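You operate a simulated robot arm through the tools that you are given. There is no shell and no other tool. Be economical: measure what you need, move in short steps, check, and stop when the job is done.

You run a simulated two-armed robot. Do the job below in one go: nothing can be reset, and whatever is moved stays where it is left.

Task
Sow the blue pot as the note says and firm the soil.
Fine: Slide the sower over it, one press a seed, slide it back to its end. Firm with the tamper last and put it back. Set down upright: soil tamper.

The check looks at the end state, three seconds after you hand in, the way a careful person would. Anything else that was tipped, shoved, dropped, spilled or broken makes it a failure.

Robot
Two 7-joint arms with two-finger grippers on one trunk that stands fixed in place. Base frame: the origin is at the foot of the trunk, x ahead of it, y to its left, z up. Units: mm, degrees, N and s.
The left shoulder is at [51, 165, 1079], the right one opposite. With the tool pointing down near the work surface each hand reaches from about 280 to 740 mm from the base axis, measured 20 degrees to its own side. Payload 2.45 kg a hand.
The tool frame of a hand sits at the grasp point between the pads (the TCP): z along the fingers, y along the line on which they close. The tips reach 26 mm beyond it. Largest opening 96 mm; the body of the gripper starts 69 mm behind the TCP.
Orientation is told as [roll, pitch, yaw] about the base's x, y, z axes, in that order, counted from this pose: with the fingers straight down and closing along the base's y, the tool's x points along the base's -x, its y along +y and its z along -z.

Tools
- The arms move only by the tool play_rows. It takes "left_targets", "right_targets" or both (then of equal length, played together; a hand with none holds still); each is a list of rows, each an object of numbers (a shift or turn left out is 0, a gripper value left out holds the last): "tx", "ty", "tz": the shift along the tool's x, y, z in mm; "ax", "ay", "az": the turn, a rotation vector about the tool's x, y, z in rad; "gripper": the finger opening in mm, from 0 to 96. In form: [{"tx": .., "ty": .., "tz": .., "ax": .., "ay": .., "az": .., "gripper": ..}, ...]. A call has 1 to 20 rows; each row is the pose to reach, as a shift and turn from the pose commanded when the call began, along the tool's axes at that moment. A row lasts 0.2 s, in which the tool goes at most 50 mm and 8.6 degrees; a call with a longer step from one row to the next is refused whole, and so is a gripper value outside its range. Where a pose cannot be reached the arm comes as near as it can. A force on the tool above 40 N (or 10 N above the force at the start of the call, whichever is more), or a blocked arm, ends the call early, and 0.2 s more pass. Each finger halts on what it meets, pressing with about 26 N; the grip force reading is that of the motor and also rises with nothing between the fingers. The clock runs only during rows and for 0.2 s after the last one: add rows that repeat a pose to give the fingers time. It gives the time, the measured TCP pose, the force on the tool (base axes), the opening and the grip force at its end, in the units of the frame above (readings bear some noise), with the torque about the TCP (base axes, N m) and any sound that the robot's microphone picked up.
- Cameras (640 x 400 px; columns grow to the right, rows downward): "scene" is now at [127.4, 50.4, 1555.1]; the picture's right is [0.60, -0.80, 0.00], its down [-0.59, -0.44, -0.67] and it looks along [0.54, 0.40, -0.74] (base axes); focal length 374 px, centre (320, 200). "left" rides on the left gripper at [82, -3, -98] in its tool frame; the picture's right is [0.04, 1.00, 0.00], its down [-0.73, 0.03, -0.68] and it looks along [-0.68, 0.03, 0.73] (tool axes); focal length 256 px, centre (320, 200). "right" rides on the right gripper at [82, 3, -98] in its tool frame; the picture's right is [-0.04, 1.00, 0.00], its down [-0.73, -0.03, -0.68] and it looks along [-0.68, -0.03, 0.73] (tool axes); focal length 256 px, centre (320, 200).
- capture(camera): a new picture of that camera. It takes no simulated time.
- lift_body(by): slides the trunk up (or, below 0, down) by that many mm; the arms and the scene camera ride with it, the base frame stays. It gives what a move gives, with no picture.
- turn_head(pan, tilt): turns the head with the scene camera to pan (to the left, within 120 degrees either way) and tilt (down, from -29 to 69), counted from straight ahead of the robot. It gives what a move gives.
- measure_at(camera, pixels): for up to 12 pixels [column, row] of the newest picture of that camera ("zoom" is the newest enlarged one), the place [x, y, z] in the base frame of the surface seen there, good to about 2 mm. It takes no simulated time.
- inspect(camera, box): a new picture of the part [left, top, right, bottom] of that camera's present view, enlarged. It takes no simulated time.
- sign_off(): hands the job in; it is judged then, once.

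Go step by step. Measure first, check grasps and placings, and put right what went wrong. The budget is 80 turns and 56 pictures, counting those below and the enlarged ones. Unless the task says otherwise, let go and move clear before handing in, and close with one line.

The tools are called after ">>>" as name(argument=value, ...) on one line, values as JSON. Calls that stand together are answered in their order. play_rows: Moves the arms, as the interface text tells. Its arguments: {"type":"object","properties":{"left_targets":{"type":"array"},"right_targets":{"type":"array"}},"required":[]} The other tools are called the same way: lift_body (by) slides the trunk up or down; turn_head (pan, tilt) turns the head that bears the scene camera; capture (camera) takes a picture; measure_at (camera, pixels) gives the place of the surface under pixels of a picture; inspect (camera, box) takes an enlarged picture of a part of a camera's view; sign_off () hands the job in.

At the start:

```text
t: 0.0
left_tool_pos: [393.2, 503.1, 1053.5]
left_orientation: [0.0, 0.0, 0.1]
left_force: [-0.4, 0.5, -1.3]
left_wrist_torque: [0.0, -0.01, 0.03]
left_opening: 96.0
left_grasp_force: 0.1
right_tool_pos: [506.8, 60.8, 1087.6]
right_orientation: [0.0, 0.1, 0.0]
right_force: [-0.8, -0.2, 0.2]
right_wrist_torque: [0.0, 0.01, 0.01]
right_opening: 96.0
right_grasp_force: 0.2
trunk travel left (down, up): [-250.0, 317.0]
head pan, tilt: [36.6, 47.5]
```

scene: 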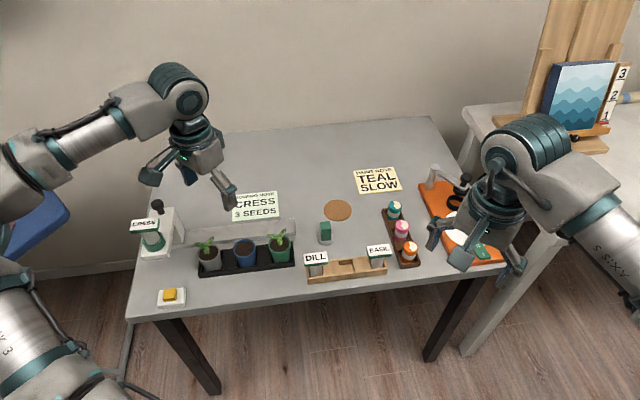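
right: 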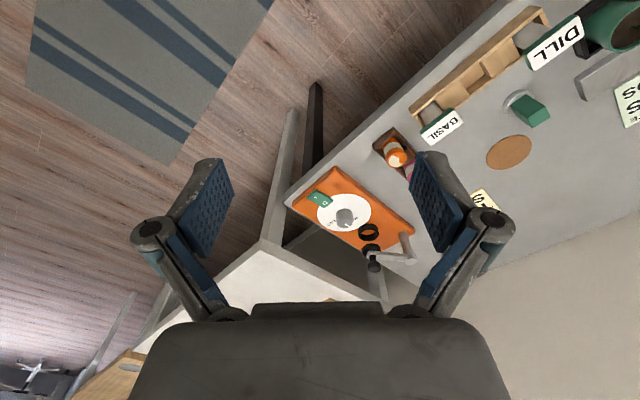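
left: 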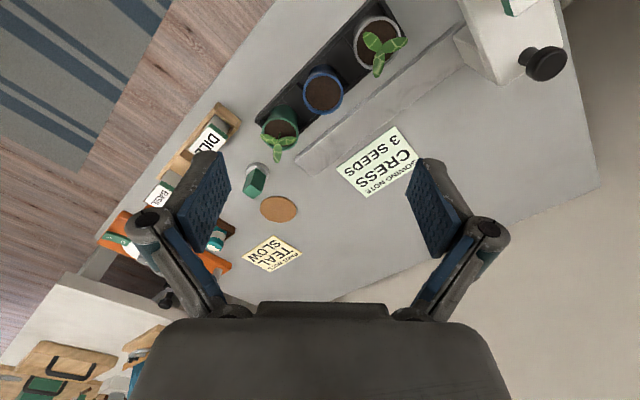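

The note at (256,205) reads CRESS, 3 SEEDS; the blue pot is the middle one at (244,252), and the sower seems to be at (155,235). I'll look closer.

>>> inspect(camera="scene", box=[120, 180, 300, 310])

>>> inspect(camera="scene", box=[280, 160, 440, 300])

```text
3.08 times, centred on (210, 245) of scene
```

zoom: 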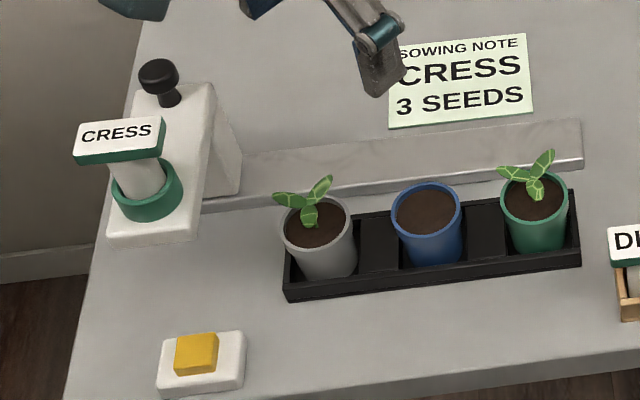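

```text
2.86 times, centred on (360, 230) of scene
```

zoom: 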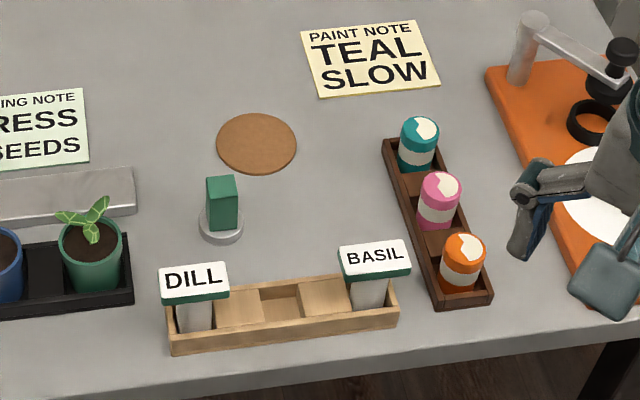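

The CRESS cartridge is already loaded in the sower. I'll measure the sower, knob, rail, pots, button and tamper.

>>> measure_at(camera="scene", pixels=[[157, 203], [152, 240], [143, 226], [136, 252], [168, 295], [169, 302], [244, 245], [207, 252], [280, 243], [200, 237], [290, 222], [290, 230]])

>>> measure_at(camera="zoom", pixels=[[221, 188], [221, 210], [237, 237], [203, 237], [256, 143], [232, 183], [210, 183], [225, 235], [192, 283], [375, 258]])

>>> capture(camera="left")

```text
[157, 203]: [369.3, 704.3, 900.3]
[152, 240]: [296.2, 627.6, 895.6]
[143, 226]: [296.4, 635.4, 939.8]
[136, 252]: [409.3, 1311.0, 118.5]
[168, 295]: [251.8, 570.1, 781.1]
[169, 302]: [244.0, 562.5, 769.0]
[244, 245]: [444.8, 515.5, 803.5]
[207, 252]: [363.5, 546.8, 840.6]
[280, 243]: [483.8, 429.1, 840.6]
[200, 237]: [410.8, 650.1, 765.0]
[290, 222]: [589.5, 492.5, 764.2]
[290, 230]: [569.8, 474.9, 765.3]
```

```text
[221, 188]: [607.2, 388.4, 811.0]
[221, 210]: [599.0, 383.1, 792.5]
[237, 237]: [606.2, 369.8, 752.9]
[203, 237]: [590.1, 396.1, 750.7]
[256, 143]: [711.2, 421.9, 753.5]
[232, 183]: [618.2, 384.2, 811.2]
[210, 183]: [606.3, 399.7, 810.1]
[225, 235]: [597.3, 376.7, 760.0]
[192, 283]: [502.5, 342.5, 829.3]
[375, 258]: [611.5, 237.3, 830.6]
```

```text
50 pictures are left
```

left: 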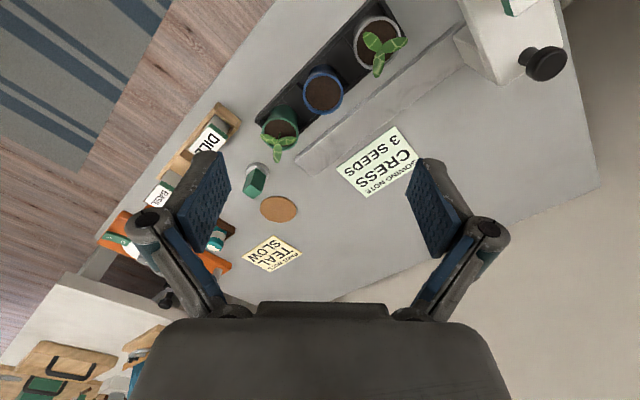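

Next I need a closer look at the sower's knob and at the yellow item, to learn which one is pressed.

>>> inspect(camera="scene", box=[125, 190, 205, 260])

>>> inspect(camera="left", box=[420, 0, 600, 112])

>>> inspect(camera="scene", box=[145, 275, 200, 315])

```text
5.71 times, centred on (165, 225) of scene
```

zoom: 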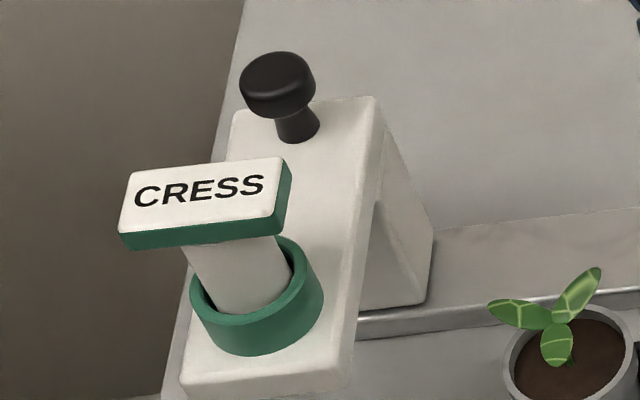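

```text
3.56 times, centred on (510, 56) of left
```

zoom: 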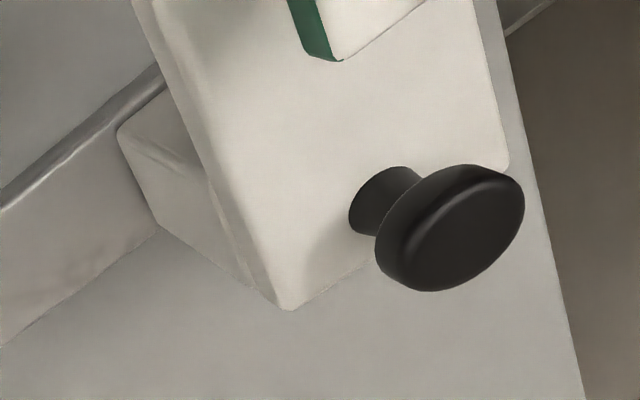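

```text
10.00 times, centred on (172, 295) of scene
```

zoom: 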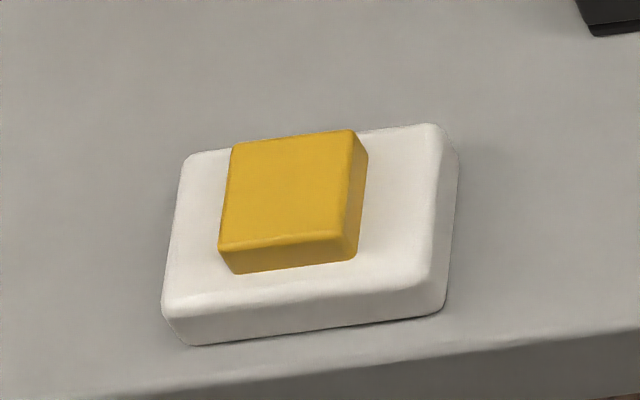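

The knob looks like the slide handle and the yellow key the doser. I'll measure the sower, rail and pots more finely.

>>> inspect(camera="scene", box=[125, 190, 205, 260])

>>> measure_at(camera="zoom", pixels=[[270, 80], [245, 100], [312, 75], [298, 125], [370, 105], [240, 115], [190, 385], [335, 365], [420, 240], [200, 290], [318, 270], [250, 240]])

>>> measure_at(camera="left", pixels=[[323, 93], [304, 92], [343, 92], [323, 72], [323, 113], [378, 45], [278, 127], [303, 166], [310, 172], [450, 65], [440, 50], [545, 65]])

>>> measure_at(camera="scene", pixels=[[228, 248], [259, 248], [244, 239], [240, 265], [295, 234], [294, 219], [220, 233], [240, 230], [260, 226], [163, 294], [176, 290], [171, 288]])

```text
5.71 times, centred on (165, 225) of scene
```

zoom: 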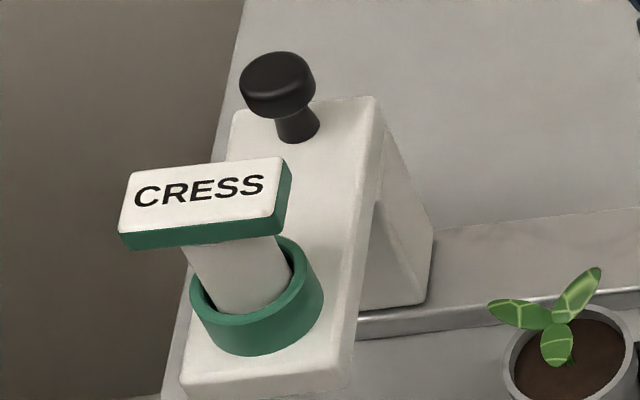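

```text
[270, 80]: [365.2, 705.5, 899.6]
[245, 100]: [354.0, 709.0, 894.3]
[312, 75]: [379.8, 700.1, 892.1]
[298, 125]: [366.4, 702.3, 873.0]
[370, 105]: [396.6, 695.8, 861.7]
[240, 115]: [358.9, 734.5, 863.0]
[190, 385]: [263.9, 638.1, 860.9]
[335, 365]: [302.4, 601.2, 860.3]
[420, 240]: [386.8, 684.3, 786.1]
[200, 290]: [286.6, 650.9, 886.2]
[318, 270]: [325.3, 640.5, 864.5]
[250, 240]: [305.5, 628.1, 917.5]
```

```text
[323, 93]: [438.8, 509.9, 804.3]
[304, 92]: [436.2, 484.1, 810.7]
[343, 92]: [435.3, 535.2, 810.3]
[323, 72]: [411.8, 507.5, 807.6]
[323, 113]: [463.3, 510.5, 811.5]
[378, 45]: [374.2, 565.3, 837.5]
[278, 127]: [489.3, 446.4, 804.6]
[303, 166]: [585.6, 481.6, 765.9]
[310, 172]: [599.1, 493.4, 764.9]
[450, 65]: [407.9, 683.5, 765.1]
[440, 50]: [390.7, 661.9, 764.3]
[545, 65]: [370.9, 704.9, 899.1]
```

```text
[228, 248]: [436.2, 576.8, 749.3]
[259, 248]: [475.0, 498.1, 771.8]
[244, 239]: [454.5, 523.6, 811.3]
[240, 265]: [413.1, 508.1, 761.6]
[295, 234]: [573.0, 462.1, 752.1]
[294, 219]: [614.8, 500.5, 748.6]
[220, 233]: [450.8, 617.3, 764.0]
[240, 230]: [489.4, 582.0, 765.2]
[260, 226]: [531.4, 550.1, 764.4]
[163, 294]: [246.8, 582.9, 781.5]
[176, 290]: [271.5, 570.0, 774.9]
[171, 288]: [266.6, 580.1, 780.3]
```

The rail runs along about (0.71,-0.70). The sower's centre line must move about 188 mm to sit over the blue pot at (440,511), and the knob is at (368,705,~898). I'll bring the left hand above the knob, turned to yaw 45.

>>> play_rows(left_targets=[{"tx": 3, "ty": 25, "tz": 0, "az": -0.1}, {"tx": 6, "ty": 50, "tz": 0, "az": -0.2}, {"tx": 9, "ty": 75, "tz": 5, "az": -0.3}, {"tx": 12, "ty": 100, "tz": 15, "az": -0.4}, {"tx": 15, "ty": 125, "tz": 25, "az": -0.5}, {"tx": 18, "ty": 150, "tz": 35, "az": -0.6}, {"tx": 21, "ty": 175, "tz": 45, "az": -0.7}, {"tx": 25, "ty": 202, "tz": 63, "az": -0.785, "gripper": 70}, {"tx": 25, "ty": 202, "tz": 63, "az": -0.785}, {"tx": 25, "ty": 202, "tz": 63, "az": -0.785}])

>>> capture(camera="left")

>>> capture(camera="scene")

```text
t: 2.2
left_tool_pos: [369.7, 702.5, 990.7]
left_orientation: [-0.1, -0.2, 45.2]
left_force: [0.2, -0.7, 0.2]
left_wrist_torque: [-0.01, -0.02, -0.01]
left_opening: 69.8
left_grasp_force: 0.1
right_tool_pos: [503.4, 57.6, 1090.0]
right_orientation: [0.1, -0.1, 0.0]
right_force: [0.6, 0.6, -0.8]
right_wrist_torque: [-0.01, 0.04, -0.03]
right_opening: 96.1
right_grasp_force: 0.0
trunk travel left (down, up): [-250.0, 317.0]
head pan, tilt: [36.6, 47.5]
```

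```text
45 pictures are left
```

left: 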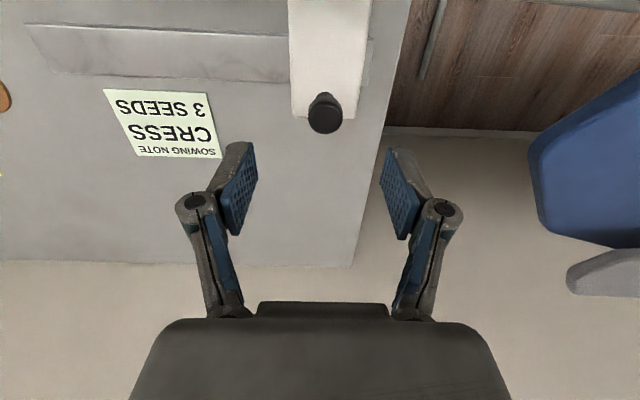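

```text
44 pictures are left
```

scene: 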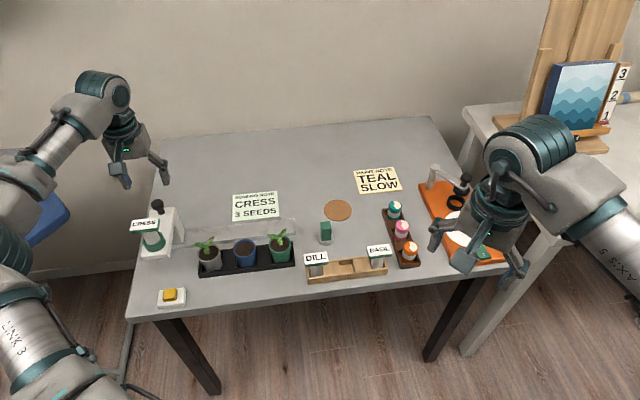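

The hand reached the spot; the knob shows at (326,112) in the left view, with the rail square to it. I'll measure the knob again and the rail edges from here.

>>> measure_at(camera="left", pixels=[[326, 118], [309, 115], [342, 115], [326, 130], [326, 98], [60, 75], [280, 82], [40, 25], [280, 38], [294, 60], [368, 60]])

```text
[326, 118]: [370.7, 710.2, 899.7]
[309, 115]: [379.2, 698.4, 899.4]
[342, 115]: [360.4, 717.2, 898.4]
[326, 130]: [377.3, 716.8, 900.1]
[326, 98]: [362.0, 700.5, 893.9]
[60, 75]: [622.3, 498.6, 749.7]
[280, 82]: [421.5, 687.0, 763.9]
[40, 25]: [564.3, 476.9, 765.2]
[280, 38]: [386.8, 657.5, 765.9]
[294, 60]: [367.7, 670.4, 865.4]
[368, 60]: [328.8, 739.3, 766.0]
```

The knob's centre is near (369,707). I'll lower over it and close.

>>> play_rows(left_targets=[{"tx": -3, "ty": 4, "tz": 25, "gripper": 60}, {"tx": -3, "ty": 4, "tz": 50}, {"tx": -3, "ty": 4, "tz": 72}, {"tx": -3, "ty": 4, "tz": 85}, {"tx": -3, "ty": 4, "tz": 94}, {"tx": -3, "ty": 4, "tz": 94, "gripper": 40}, {"tx": -3, "ty": 4, "tz": 94, "gripper": 24}, {"tx": -3, "ty": 4, "tz": 94}])

>>> capture(camera="left")

```text
t: 4.0
left_tool_pos: [367.9, 707.8, 900.5]
left_orientation: [0.0, -0.1, 45.0]
left_force: [4.4, -5.4, -1.8]
left_wrist_torque: [0.18, -0.24, 0.01]
left_opening: 26.6
left_grasp_force: 45.1
right_tool_pos: [503.2, 57.6, 1089.1]
right_orientation: [0.1, 0.0, 0.0]
right_force: [0.3, 0.8, -0.6]
right_wrist_torque: [0.01, 0.01, -0.03]
right_opening: 96.3
right_grasp_force: 0.1
trunk travel left (down, up): [-250.0, 317.0]
head pan, tilt: [36.6, 47.5]
```

```text
43 pictures are left
```

left: 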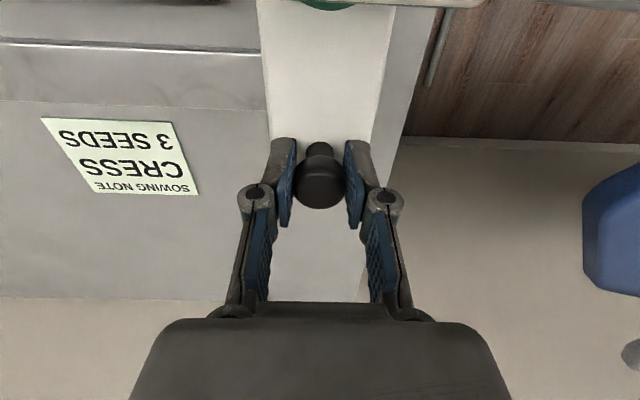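

The knob is held (opening 26.6). I'll try a short slide of 40 mm toward the pots.

>>> play_rows(left_targets=[{"ty": -5}, {"ty": -12}, {"ty": -20}, {"ty": -28}, {"ty": -36}, {"ty": -40}, {"ty": -40}])

>>> capture(camera="scene")

```text
t: 5.6
left_tool_pos: [395.3, 680.2, 900.3]
left_orientation: [-0.1, -0.4, 45.1]
left_force: [14.2, 15.5, 16.5]
left_wrist_torque: [-0.05, -0.06, -0.06]
left_opening: 26.5
left_grasp_force: 45.2
right_tool_pos: [504.8, 59.9, 1090.3]
right_orientation: [0.1, -0.1, 0.0]
right_force: [0.7, -0.4, 0.0]
right_wrist_torque: [0.01, 0.0, -0.01]
right_opening: 96.3
right_grasp_force: 0.1
trunk travel left (down, up): [-250.0, 317.0]
head pan, tilt: [36.6, 47.5]
```

```text
42 pictures are left
```

scene: 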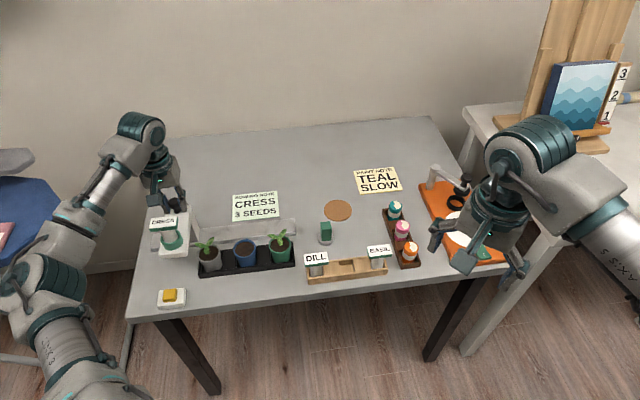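

It slides, but there is a 21 N side load, so the rail isn't exactly at 45°. I'll loosen slightly so the fingers only cage the knob, and slide on with a small correction.

>>> play_rows(left_targets=[{"gripper": 31}, {"tx": -1, "ty": -2}, {"tx": -2, "ty": -10}, {"tx": -2, "ty": -20}, {"tx": -2.3, "ty": -30}, {"tx": -2.6, "ty": -40}, {"tx": -3, "ty": -50}, {"tx": -3.2, "ty": -60}, {"tx": -3.5, "ty": -70}, {"tx": -3.8, "ty": -80}, {"tx": -4, "ty": -90}, {"tx": -4.3, "ty": -100}, {"tx": -4.6, "ty": -110}, {"tx": -5, "ty": -120}, {"tx": -5, "ty": -128}, {"tx": -5, "ty": -134}, {"tx": -5, "ty": -138}, {"tx": -5, "ty": -138}])

>>> capture(camera="scene")

>>> capture(camera="left")

```text
t: 9.4
left_tool_pos: [493.4, 585.1, 898.4]
left_orientation: [0.0, -0.2, 45.1]
left_force: [-1.0, 0.8, -1.4]
left_wrist_torque: [0.06, -0.01, 0.01]
left_opening: 31.7
left_grasp_force: 0.2
right_tool_pos: [503.0, 58.5, 1089.7]
right_orientation: [0.0, -0.1, 0.1]
right_force: [-0.3, 0.5, 0.0]
right_wrist_torque: [0.03, -0.01, 0.01]
right_opening: 96.0
right_grasp_force: 0.1
trunk travel left (down, up): [-250.0, 317.0]
head pan, tilt: [36.6, 47.5]
```

```text
41 pictures are left
```

scene: 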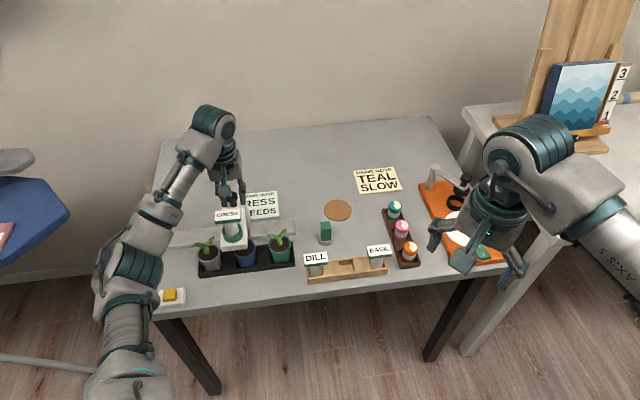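

```text
40 pictures are left
```

left: 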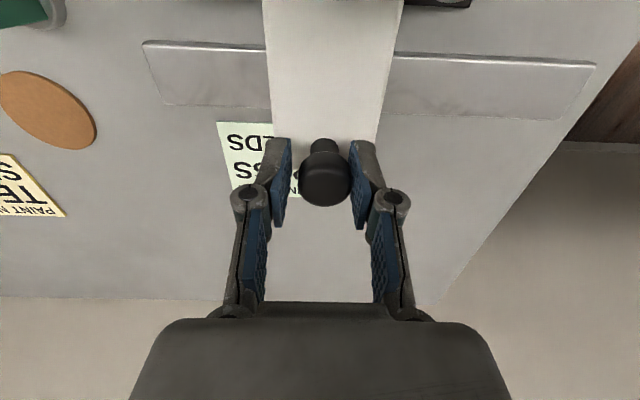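

The sower is almost over the blue pot. I'll check the alignment closely.

>>> inspect(camera="scene", box=[190, 195, 300, 280])

>>> measure_at(camera="left", pixels=[[325, 185], [268, 60], [390, 60], [310, 190], [340, 190]])

```text
4.71 times, centred on (245, 238) of scene
```

zoom: 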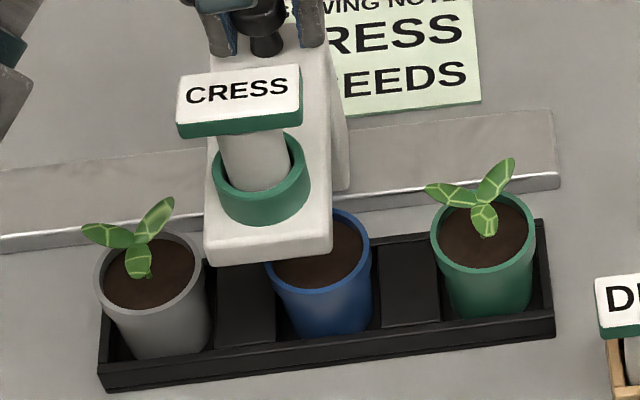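

```text
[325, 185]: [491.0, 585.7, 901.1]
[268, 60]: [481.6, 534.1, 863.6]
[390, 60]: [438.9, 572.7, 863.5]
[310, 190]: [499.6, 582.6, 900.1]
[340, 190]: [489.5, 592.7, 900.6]
```

>>> measure_at(camera="zoom", pixels=[[208, 248], [329, 238], [328, 140], [222, 178], [302, 175], [262, 212], [240, 103], [320, 218], [365, 240], [271, 270], [320, 286]])

```text
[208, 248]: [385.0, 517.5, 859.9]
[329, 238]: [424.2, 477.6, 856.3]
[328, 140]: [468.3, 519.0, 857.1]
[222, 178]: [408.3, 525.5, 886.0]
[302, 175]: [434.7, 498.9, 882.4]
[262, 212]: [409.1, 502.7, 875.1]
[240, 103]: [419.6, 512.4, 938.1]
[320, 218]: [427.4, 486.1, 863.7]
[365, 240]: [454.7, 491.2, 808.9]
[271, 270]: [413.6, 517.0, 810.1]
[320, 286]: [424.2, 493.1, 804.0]
```

The sower's centre is about 15 mm short of the blue pot's. I'll push it the last bit.

>>> play_rows(left_targets=[{"ty": -3, "tx": -0.2}, {"ty": -7, "tx": -0.4}, {"ty": -11, "tx": -0.5}, {"ty": -14, "tx": -0.6}, {"ty": -16, "tx": -0.6}, {"ty": -16, "tx": -0.6}])

>>> inspect(camera="scene", box=[190, 195, 300, 280])

>>> capture(camera="left")

>>> measure_at(camera="left", pixels=[[325, 185], [268, 60], [390, 60], [268, 100], [385, 100]])

```text
t: 10.8
left_tool_pos: [505.3, 575.9, 898.5]
left_orientation: [0.0, -0.3, 45.0]
left_force: [0.1, -0.6, -0.1]
left_wrist_torque: [-0.04, 0.01, 0.0]
left_opening: 31.1
left_grasp_force: 0.1
right_tool_pos: [503.0, 58.5, 1090.1]
right_orientation: [0.0, -0.2, 0.0]
right_force: [-0.3, -0.2, -0.3]
right_wrist_torque: [0.01, -0.01, 0.02]
right_opening: 95.8
right_grasp_force: 0.0
trunk travel left (down, up): [-250.0, 317.0]
head pan, tilt: [36.6, 47.5]
```

```text
4.71 times, centred on (245, 238) of scene
```

zoom: 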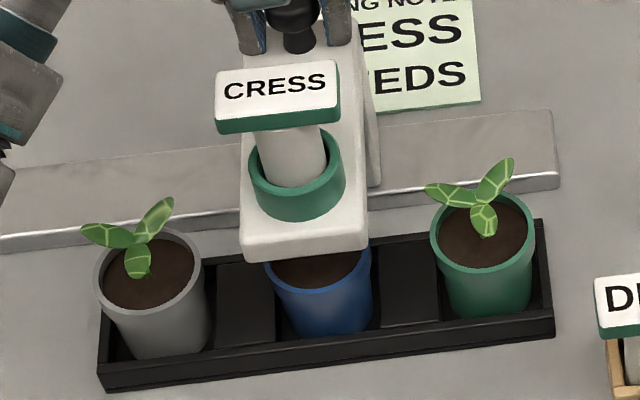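

```text
37 pictures are left
```

left: 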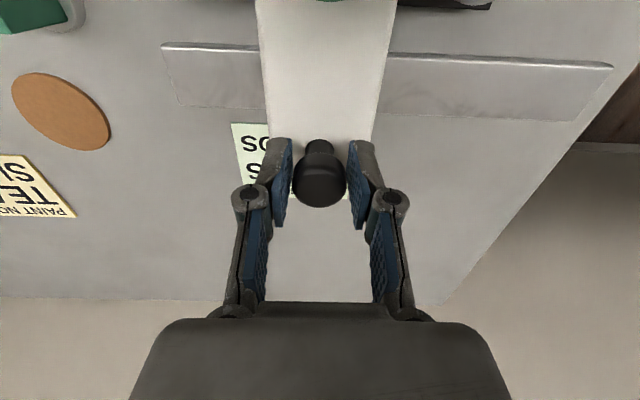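

```text
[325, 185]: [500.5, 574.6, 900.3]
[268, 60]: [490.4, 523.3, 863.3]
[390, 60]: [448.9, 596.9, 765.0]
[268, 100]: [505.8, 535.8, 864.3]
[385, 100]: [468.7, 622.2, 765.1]
```

>>> measure_at(camera="zoom", pixels=[[244, 244], [364, 237], [363, 140], [258, 175], [338, 170], [298, 210], [276, 98], [244, 200]])

>>> measure_at(camera="left", pixels=[[262, 50], [388, 50], [385, 70], [380, 90], [264, 70], [320, 185], [305, 185], [337, 185]])

```text
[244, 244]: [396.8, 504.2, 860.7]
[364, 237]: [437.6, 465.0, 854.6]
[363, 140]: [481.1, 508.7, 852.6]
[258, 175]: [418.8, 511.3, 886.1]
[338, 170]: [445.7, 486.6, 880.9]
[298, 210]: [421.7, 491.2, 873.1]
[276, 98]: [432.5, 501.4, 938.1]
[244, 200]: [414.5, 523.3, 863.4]
```

```text
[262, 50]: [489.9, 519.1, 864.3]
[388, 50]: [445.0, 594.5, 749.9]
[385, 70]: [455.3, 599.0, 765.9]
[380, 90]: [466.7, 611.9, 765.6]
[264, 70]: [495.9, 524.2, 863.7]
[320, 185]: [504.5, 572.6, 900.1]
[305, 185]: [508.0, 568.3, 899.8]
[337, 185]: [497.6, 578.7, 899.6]
```

The sower is within about 2–3 mm of the pot's centre, which is good. I'll open, lift off the knob and go above the yellow key with closed fingers.

>>> play_rows(left_targets=[{"gripper": 50}, {"tz": -5}, {"tz": -30}, {"tz": -60}, {"tz": -100}, {"tz": -110, "tx": 25, "ty": 24}, {"tz": -110, "tx": 55, "ty": 53}, {"tz": -110, "tx": 85, "ty": 82, "gripper": 0}, {"tz": -110, "tx": 115, "ty": 111}, {"tz": -105, "tx": 145, "ty": 140}, {"tz": -85, "tx": 170, "ty": 163}, {"tz": -50, "tx": 181, "ty": 174}, {"tz": -10, "tx": 181, "ty": 174}, {"tz": 30, "tx": 181, "ty": 174}, {"tz": 50, "tx": 181, "ty": 174}, {"tz": 50, "tx": 181, "ty": 174}])

>>> capture(camera="left")

>>> capture(camera="scene")

```text
t: 14.2
left_tool_pos: [255.8, 567.7, 848.2]
left_orientation: [0.0, -0.2, 45.1]
left_force: [0.1, -0.1, 0.1]
left_wrist_torque: [0.01, -0.01, 0.01]
left_opening: 0.0
left_grasp_force: 26.1
right_tool_pos: [504.0, 57.8, 1090.6]
right_orientation: [0.1, -0.1, 0.0]
right_force: [-0.5, -0.7, -0.5]
right_wrist_torque: [-0.01, -0.01, 0.0]
right_opening: 95.9
right_grasp_force: 0.2
trunk travel left (down, up): [-250.0, 317.0]
head pan, tilt: [36.6, 47.5]
```

```text
36 pictures are left
```

left: 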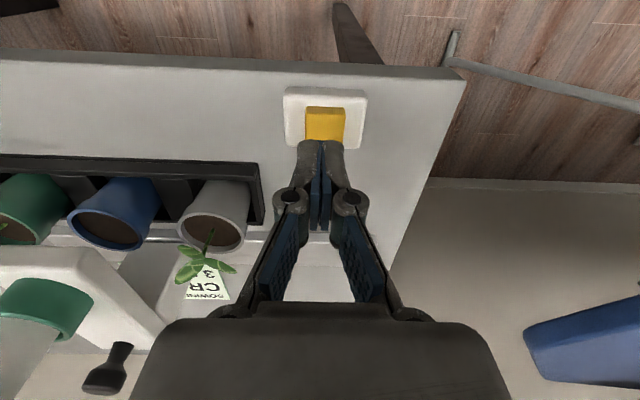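

```text
35 pictures are left
```

scene: 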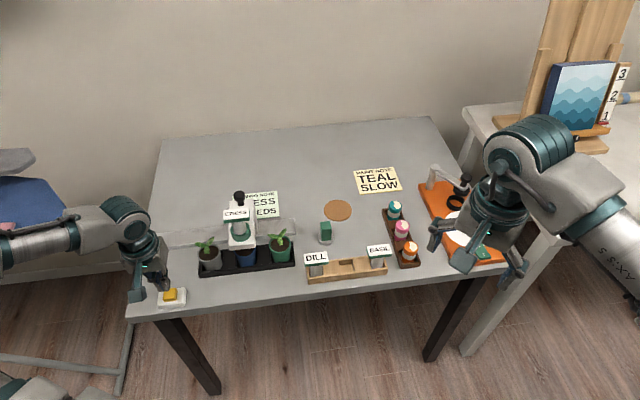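

>>> measure_at(camera="left", pixels=[[325, 112], [325, 125], [309, 112], [341, 112], [312, 130], [292, 95], [360, 95]])

>>> inspect(camera="scene", box=[195, 195, 290, 275])

```text
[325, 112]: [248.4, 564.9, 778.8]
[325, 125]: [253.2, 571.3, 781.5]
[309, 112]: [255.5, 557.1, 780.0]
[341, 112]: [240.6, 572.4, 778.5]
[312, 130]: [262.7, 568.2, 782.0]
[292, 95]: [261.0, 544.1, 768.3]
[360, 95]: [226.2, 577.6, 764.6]
```

```text
5.00 times, centred on (242, 235) of scene
```

zoom: 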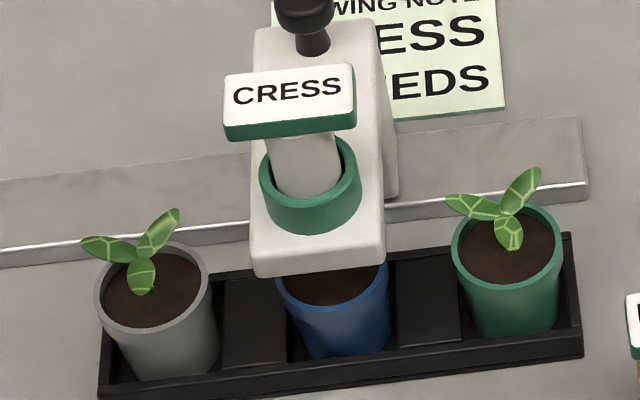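

The key's centre is near (254,571,781), about 41 mm below the tips. First press: down gently by 46 mm, then back up.

>>> play_rows(left_targets=[{"tx": -1, "ty": 3, "tz": 15}, {"tx": -1, "ty": 3, "tz": 30}, {"tx": -1, "ty": 3, "tz": 37}, {"tx": -1, "ty": 3, "tz": 41}, {"tx": -1, "ty": 3, "tz": 44}, {"tx": -1, "ty": 3, "tz": 46}])

```text
t: 15.6
left_tool_pos: [253.4, 573.1, 803.5]
left_orientation: [-0.1, -0.2, 45.1]
left_force: [0.6, -1.4, 3.0]
left_wrist_torque: [-0.07, 0.0, 0.04]
left_opening: 6.0
left_grasp_force: 28.0
right_tool_pos: [504.1, 59.4, 1089.1]
right_orientation: [0.0, -0.1, 0.0]
right_force: [0.7, -0.1, -0.9]
right_wrist_torque: [-0.02, 0.03, -0.04]
right_opening: 96.0
right_grasp_force: 0.0
trunk travel left (down, up): [-250.0, 317.0]
head pan, tilt: [36.6, 47.5]
heard: click
```

A click was heard: one press. I'll lift a little and check the key, since the fingers read 6 mm open.

>>> play_rows(left_targets=[{"tz": -5}, {"tz": -15}, {"tz": -15}])

>>> inspect(camera="left", box=[240, 60, 400, 240])

>>> inspect(camera="scene", box=[110, 180, 290, 310])

```text
t: 16.4
left_tool_pos: [253.5, 574.6, 817.7]
left_orientation: [-0.1, -0.2, 45.1]
left_force: [0.0, -0.7, 0.6]
left_wrist_torque: [0.03, 0.0, -0.01]
left_opening: 0.0
left_grasp_force: 28.4
right_tool_pos: [503.7, 58.8, 1088.7]
right_orientation: [0.1, -0.1, 0.0]
right_force: [0.4, 1.3, -0.6]
right_wrist_torque: [0.03, -0.01, -0.02]
right_opening: 96.2
right_grasp_force: 0.1
trunk travel left (down, up): [-250.0, 317.0]
head pan, tilt: [36.6, 47.5]
```

```text
2.22 times, centred on (320, 150) of left
```

zoom: 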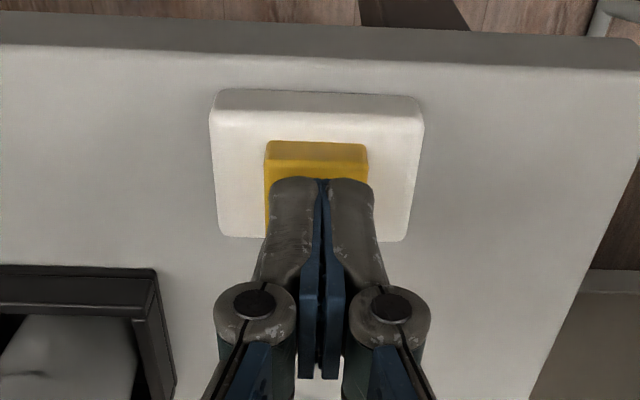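

```text
3.08 times, centred on (200, 245) of scene
```

zoom: 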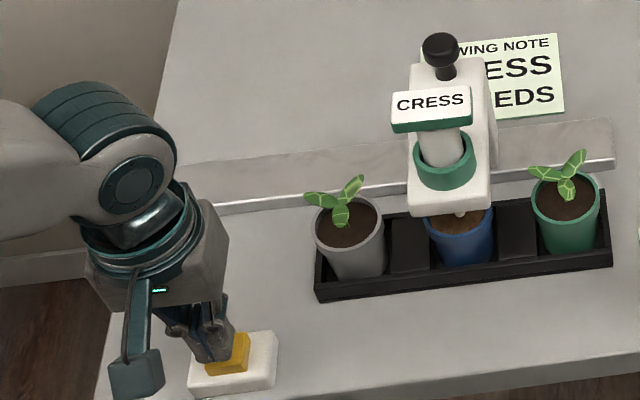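

One seed is visible in the blue pot. Second press, a little better centred.

>>> play_rows(left_targets=[{"tx": 3, "ty": -2, "tz": 0}, {"tx": 3, "ty": -2, "tz": 6}, {"tx": 3, "ty": -2, "tz": 10}, {"tx": 3, "ty": -2, "tz": 13}, {"tx": 3, "ty": -2, "tz": 15.5}, {"tx": 3, "ty": -2, "tz": 8}, {"tx": 3, "ty": -2, "tz": 0}, {"tx": 3, "ty": -2, "tz": 0}])

>>> inspect(camera="scene", box=[215, 225, 275, 275])

```text
t: 18.2
left_tool_pos: [253.9, 567.9, 817.3]
left_orientation: [0.0, -0.1, 45.1]
left_force: [-1.0, -1.2, 0.4]
left_wrist_torque: [0.03, 0.02, 0.03]
left_opening: 0.1
left_grasp_force: 28.6
right_tool_pos: [504.6, 59.5, 1090.0]
right_orientation: [0.1, 0.0, 0.0]
right_force: [0.3, -0.1, 0.1]
right_wrist_torque: [-0.01, -0.02, 0.0]
right_opening: 95.8
right_grasp_force: 0.1
trunk travel left (down, up): [-250.0, 317.0]
head pan, tilt: [36.6, 47.5]
heard: click
```

```text
8.00 times, centred on (245, 250) of scene
```

zoom: 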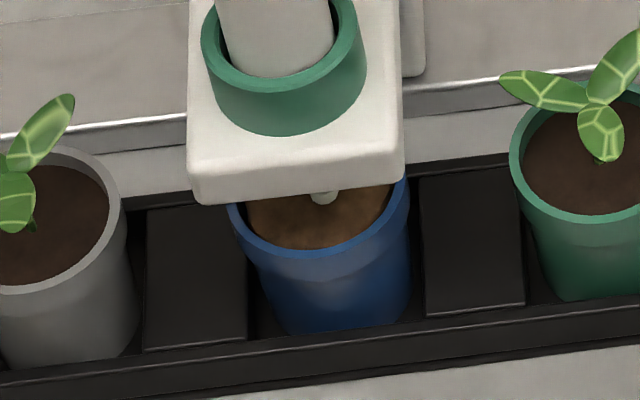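

A second click. Third and last press.

>>> play_rows(left_targets=[{"tz": 6}, {"tz": 10}, {"tz": 13}, {"tz": 15.5}, {"tz": 8}, {"tz": 0}, {"tz": -30}, {"tz": -60}])

>>> inspect(camera="scene", box=[215, 225, 275, 275])

>>> inspect(camera="left", box=[0, 100, 240, 400])

```text
t: 20.0
left_tool_pos: [251.4, 567.1, 878.9]
left_orientation: [0.0, -0.2, 45.0]
left_force: [-0.3, 0.4, 0.4]
left_wrist_torque: [0.01, -0.01, 0.02]
left_opening: 0.1
left_grasp_force: 28.7
right_tool_pos: [504.4, 57.8, 1089.6]
right_orientation: [0.1, -0.1, 0.0]
right_force: [-0.2, 0.2, -0.3]
right_wrist_torque: [-0.03, -0.01, 0.05]
right_opening: 96.1
right_grasp_force: 0.1
trunk travel left (down, up): [-250.0, 317.0]
head pan, tilt: [36.6, 47.5]
heard: click
```

```text
8.00 times, centred on (245, 250) of scene
```

zoom: 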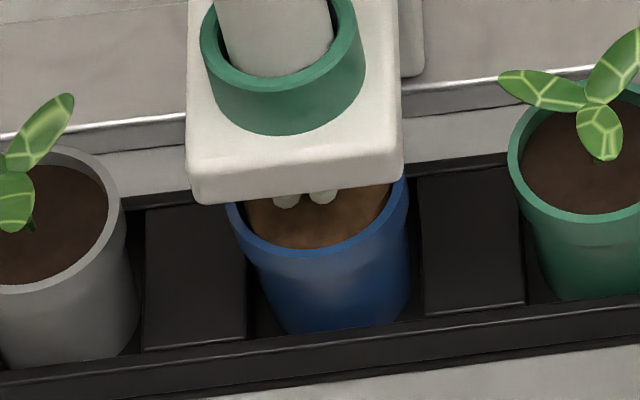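

```text
1.33 times, centred on (120, 250) of left
```

zoom: 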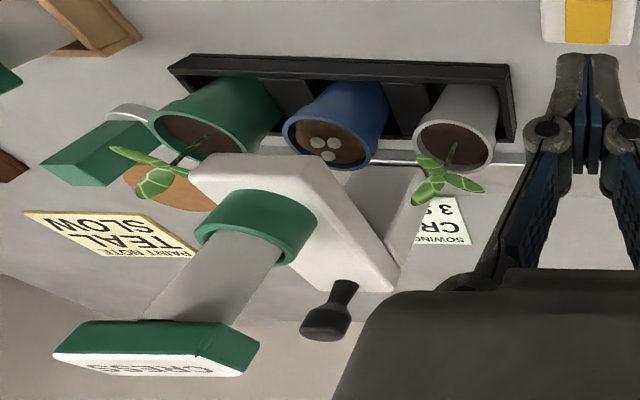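

Three seeds are visible in the blue pot. I'll go back to the knob to slide the sower home.

>>> play_rows(left_targets=[{"tz": -45}, {"tz": -90, "tx": -5, "ty": -5}, {"tz": -125, "tx": -20, "ty": -19}, {"tz": -132, "tx": -50, "ty": -47}, {"tz": -132, "tx": -80, "ty": -75, "gripper": 60}, {"tz": -132, "tx": -110, "ty": -103}, {"tz": -132, "tx": -140, "ty": -131}, {"tz": -132, "tx": -165, "ty": -155}, {"tz": -132, "tx": -180, "ty": -169}, {"tz": -132, "tx": -185, "ty": -174}, {"tz": -132, "tx": -185, "ty": -174}])

>>> capture(camera="left")

>>> measure_at(camera="left", pixels=[[320, 110], [320, 115], [320, 120], [310, 115], [330, 115]])

```text
t: 22.4
left_tool_pos: [505.0, 576.3, 1010.0]
left_orientation: [-0.1, -0.2, 45.1]
left_force: [-0.3, -0.4, 0.8]
left_wrist_torque: [0.0, 0.01, 0.0]
left_opening: 60.0
left_grasp_force: 0.1
right_tool_pos: [502.9, 57.8, 1088.3]
right_orientation: [0.2, -0.1, 0.0]
right_force: [-0.3, -0.4, 0.0]
right_wrist_torque: [-0.01, -0.01, -0.01]
right_opening: 95.8
right_grasp_force: 0.0
trunk travel left (down, up): [-250.0, 317.0]
head pan, tilt: [36.6, 47.5]
```

```text
28 pictures are left
```

left: 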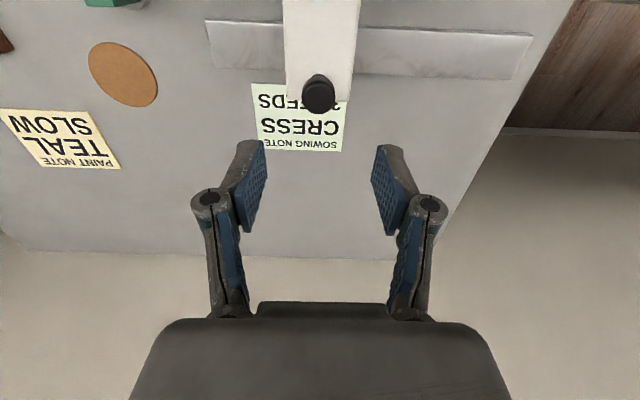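

```text
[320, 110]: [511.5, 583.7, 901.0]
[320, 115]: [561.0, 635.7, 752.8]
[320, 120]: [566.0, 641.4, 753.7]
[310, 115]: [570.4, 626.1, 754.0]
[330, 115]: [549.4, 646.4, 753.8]
```

The knob lies under the hand at (318,97). I'll go down, cage it, and slide most of the way back.

>>> play_rows(left_targets=[{"tz": 35}, {"tz": 70}, {"tz": 95}, {"tz": 111}, {"tz": 111, "gripper": 32}, {"tz": 111}, {"tz": 111, "ty": 6}, {"tz": 111, "ty": 16, "tx": 0.4}, {"tz": 111, "ty": 28, "tx": 0.7}, {"tz": 111, "ty": 40, "tx": 1}, {"tz": 111, "ty": 52, "tx": 1.3}, {"tz": 111, "ty": 64, "tx": 1.6}, {"tz": 111, "ty": 76, "tx": 1.9}, {"tz": 111, "ty": 88, "tx": 2.2}, {"tz": 111, "ty": 100, "tx": 2.5}, {"tz": 111, "ty": 112, "tx": 2.8}, {"tz": 111, "ty": 124, "tx": 3.1}, {"tz": 111, "ty": 136, "tx": 3.4}, {"tz": 111, "ty": 148, "tx": 3.7}, {"tz": 111, "ty": 156, "tx": 4}])

>>> capture(camera="scene")

```text
t: 26.6
left_tool_pos: [395.4, 685.4, 899.4]
left_orientation: [0.1, -0.2, 44.9]
left_force: [1.9, -0.8, -0.6]
left_wrist_torque: [-0.01, 0.0, 0.01]
left_opening: 32.9
left_grasp_force: 0.5
right_tool_pos: [504.2, 60.5, 1089.4]
right_orientation: [0.0, -0.2, 0.0]
right_force: [-0.6, 0.7, -1.0]
right_wrist_torque: [0.01, -0.01, 0.03]
right_opening: 96.0
right_grasp_force: 0.0
trunk travel left (down, up): [-250.0, 317.0]
head pan, tilt: [36.6, 47.5]
```

```text
27 pictures are left
```

scene: 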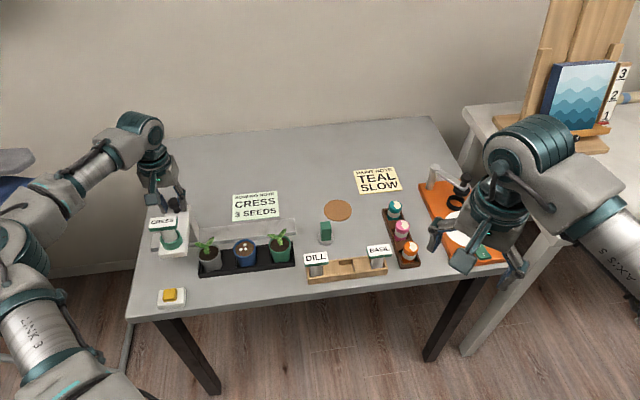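

About 35–40 mm remain. I'll push slowly to the end stop.

>>> play_rows(left_targets=[{"ty": 8, "tx": 0.2}, {"ty": 16, "tx": 0.4}, {"ty": 23, "tx": 0.6}, {"ty": 29, "tx": 0.7}, {"ty": 34, "tx": 0.8}, {"ty": 37, "tx": 0.8}, {"ty": 39, "tx": 0.8}, {"ty": 40, "tx": 0.8}])

>>> inspect(camera="scene", box=[125, 190, 205, 260])

>>> measure_at(camera="zoom", pixels=[[190, 385], [335, 365], [370, 160], [420, 240], [250, 240]])

```text
t: 28.4
left_tool_pos: [366.9, 714.5, 899.6]
left_orientation: [0.0, -0.2, 45.1]
left_force: [3.1, -5.8, -3.1]
left_wrist_torque: [-0.05, 0.0, -0.04]
left_opening: 35.7
left_grasp_force: 2.8
right_tool_pos: [503.5, 56.9, 1090.1]
right_orientation: [0.1, 0.1, 0.0]
right_force: [1.1, 0.6, 0.2]
right_wrist_torque: [-0.04, 0.0, 0.0]
right_opening: 96.2
right_grasp_force: 0.1
trunk travel left (down, up): [-250.0, 317.0]
head pan, tilt: [36.6, 47.5]
```

```text
5.71 times, centred on (165, 225) of scene
```

zoom: 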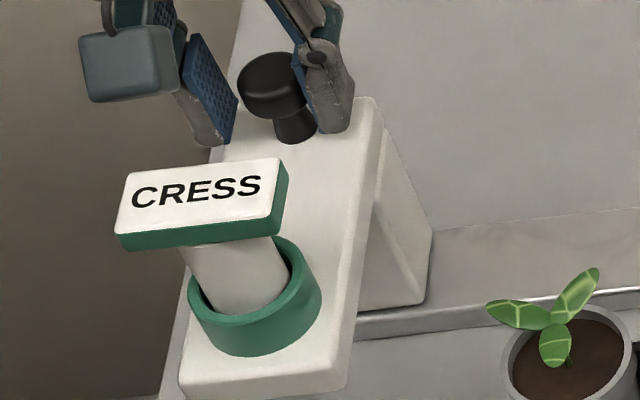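

```text
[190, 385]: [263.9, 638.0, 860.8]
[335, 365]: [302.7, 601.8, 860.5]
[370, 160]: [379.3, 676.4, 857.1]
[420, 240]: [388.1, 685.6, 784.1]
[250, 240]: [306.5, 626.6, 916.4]
```

The sower is back exactly where it began, against its stop, and its label is unchanged. I'll let go, rise, and go above the tamper.

>>> play_rows(left_targets=[{"ty": -2, "gripper": 55}, {"ty": -2}, {"ty": -2, "tz": -30}, {"ty": -2, "tz": -70}, {"ty": -10, "tz": -100}, {"ty": -50, "tx": 7, "tz": -105}, {"ty": -92, "tx": 14, "tz": -105}, {"ty": -136, "tx": 21, "tz": -105}, {"ty": -180, "tx": 28, "tz": -105}, {"ty": -224, "tx": 35, "tz": -105}, {"ty": -268, "tx": 42, "tz": -105}, {"ty": -312, "tx": 48, "tz": -100}, {"ty": -352, "tx": 54, "tz": -95}, {"ty": -385, "tx": 58, "tz": -90}, {"ty": -401, "tx": 60, "tz": -85}, {"ty": -401, "tx": 60, "tz": -85}])

>>> capture(camera="left")

>>> inspect(camera="scene", box=[190, 190, 350, 290])

```text
t: 31.8
left_tool_pos: [604.1, 386.4, 983.7]
left_orientation: [-0.2, -0.1, 45.1]
left_force: [-0.7, -0.3, -0.5]
left_wrist_torque: [0.01, -0.01, 0.01]
left_opening: 55.1
left_grasp_force: 0.1
right_tool_pos: [504.5, 57.8, 1088.6]
right_orientation: [0.1, -0.1, 0.0]
right_force: [-0.1, 0.9, 0.2]
right_wrist_torque: [-0.03, -0.02, -0.01]
right_opening: 96.0
right_grasp_force: 0.1
trunk travel left (down, up): [-250.0, 317.0]
head pan, tilt: [36.6, 47.5]
```

```text
25 pictures are left
```

left: 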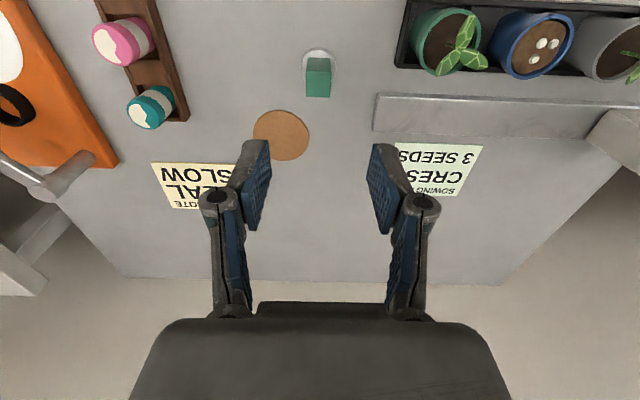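

```text
4.00 times, centred on (270, 240) of scene
```

zoom: 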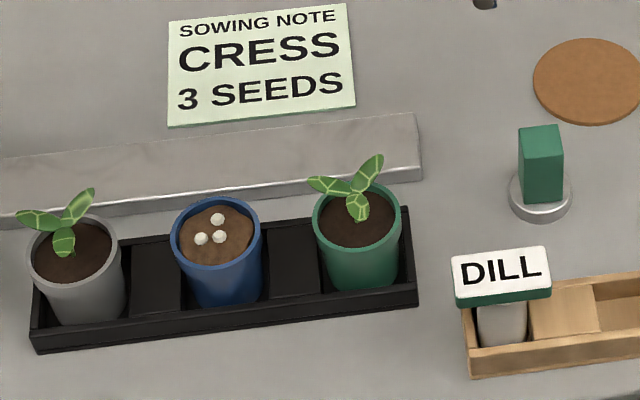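

Three seeds lie well inside the blue pot. Now I'll measure the tamper's handle and foot from the left view.

>>> inspect(camera="left", box=[280, 30, 360, 110])

>>> measure_at(camera="left", pixels=[[318, 85], [308, 90], [329, 90], [309, 76], [330, 76], [318, 95], [303, 62], [333, 62], [318, 52], [318, 73], [541, 45], [528, 70]])

```text
5.00 times, centred on (320, 70) of left
```

zoom: 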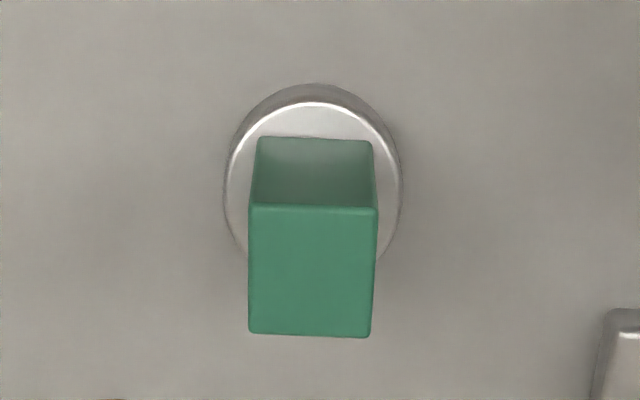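

```text
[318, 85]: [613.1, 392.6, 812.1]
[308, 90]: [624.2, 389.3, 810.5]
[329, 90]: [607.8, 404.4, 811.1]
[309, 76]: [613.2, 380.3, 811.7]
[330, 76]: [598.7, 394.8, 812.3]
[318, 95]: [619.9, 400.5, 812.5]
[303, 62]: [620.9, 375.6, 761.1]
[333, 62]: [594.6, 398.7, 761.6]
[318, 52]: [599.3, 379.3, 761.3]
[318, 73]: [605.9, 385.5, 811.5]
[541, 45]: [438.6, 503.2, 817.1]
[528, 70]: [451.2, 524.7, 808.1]
```

The tamper's handle is centred near (612,392), top 812, foot top 761, and its faces line up with the fingers. I'll descend to TCP z≈798 and grip.

>>> play_rows(left_targets=[{"tx": -8.8, "ty": -1.6, "tz": 30}, {"tx": -8.8, "ty": -1.6, "tz": 65}, {"tx": -8.8, "ty": -1.6, "tz": 100}, {"tx": -8.8, "ty": -1.6, "tz": 130}, {"tx": -8.8, "ty": -1.6, "tz": 155}, {"tx": -8.8, "ty": -1.6, "tz": 173}, {"tx": -8.8, "ty": -1.6, "tz": 186}, {"tx": -8.8, "ty": -1.6, "tz": 186}])

>>> inspect(camera="left", box=[240, 90, 400, 240])

```text
t: 33.6
left_tool_pos: [614.1, 390.9, 796.6]
left_orientation: [0.0, -0.1, 45.2]
left_force: [-0.6, 0.0, -0.2]
left_wrist_torque: [-0.01, 0.01, -0.02]
left_opening: 55.0
left_grasp_force: 0.1
right_tool_pos: [502.6, 58.9, 1090.3]
right_orientation: [0.2, -0.1, 0.1]
right_force: [0.7, -0.7, -0.3]
right_wrist_torque: [-0.03, 0.03, 0.0]
right_opening: 95.9
right_grasp_force: 0.1
trunk travel left (down, up): [-250.0, 317.0]
head pan, tilt: [36.6, 47.5]
```

```text
2.67 times, centred on (320, 165) of left
```

zoom: 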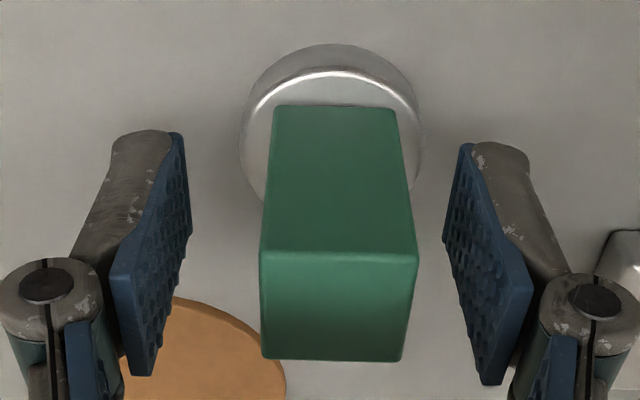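

The handle sits about 3 mm to the right of the finger midline (338 against 318). I'll shift and close.

>>> play_rows(left_targets=[{"ty": 3}, {"ty": 3, "gripper": 40}, {"ty": 3, "gripper": 30}, {"ty": 3, "gripper": 18}, {"ty": 3}])

>>> inspect(camera="left", box=[240, 90, 400, 240])

```text
t: 34.8
left_tool_pos: [611.6, 393.0, 798.6]
left_orientation: [-0.1, -0.2, 45.1]
left_force: [0.1, -0.9, 0.8]
left_wrist_torque: [0.01, 0.04, 0.0]
left_opening: 25.5
left_grasp_force: 26.2
right_tool_pos: [503.8, 59.1, 1089.2]
right_orientation: [0.1, -0.1, 0.0]
right_force: [0.6, -0.2, 0.4]
right_wrist_torque: [0.03, 0.04, -0.01]
right_opening: 96.3
right_grasp_force: 0.0
trunk travel left (down, up): [-250.0, 317.0]
head pan, tilt: [36.6, 47.5]
```

```text
2.67 times, centred on (320, 165) of left
```

zoom: 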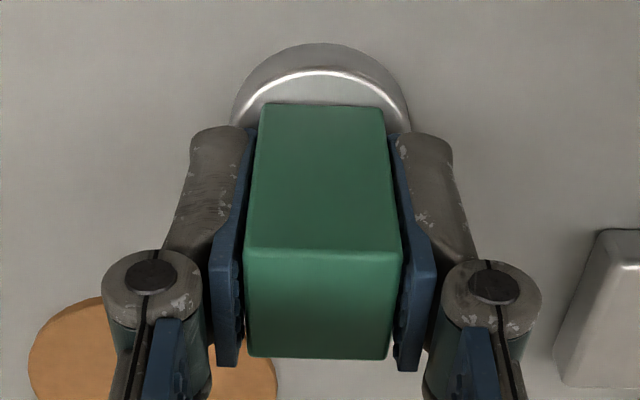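

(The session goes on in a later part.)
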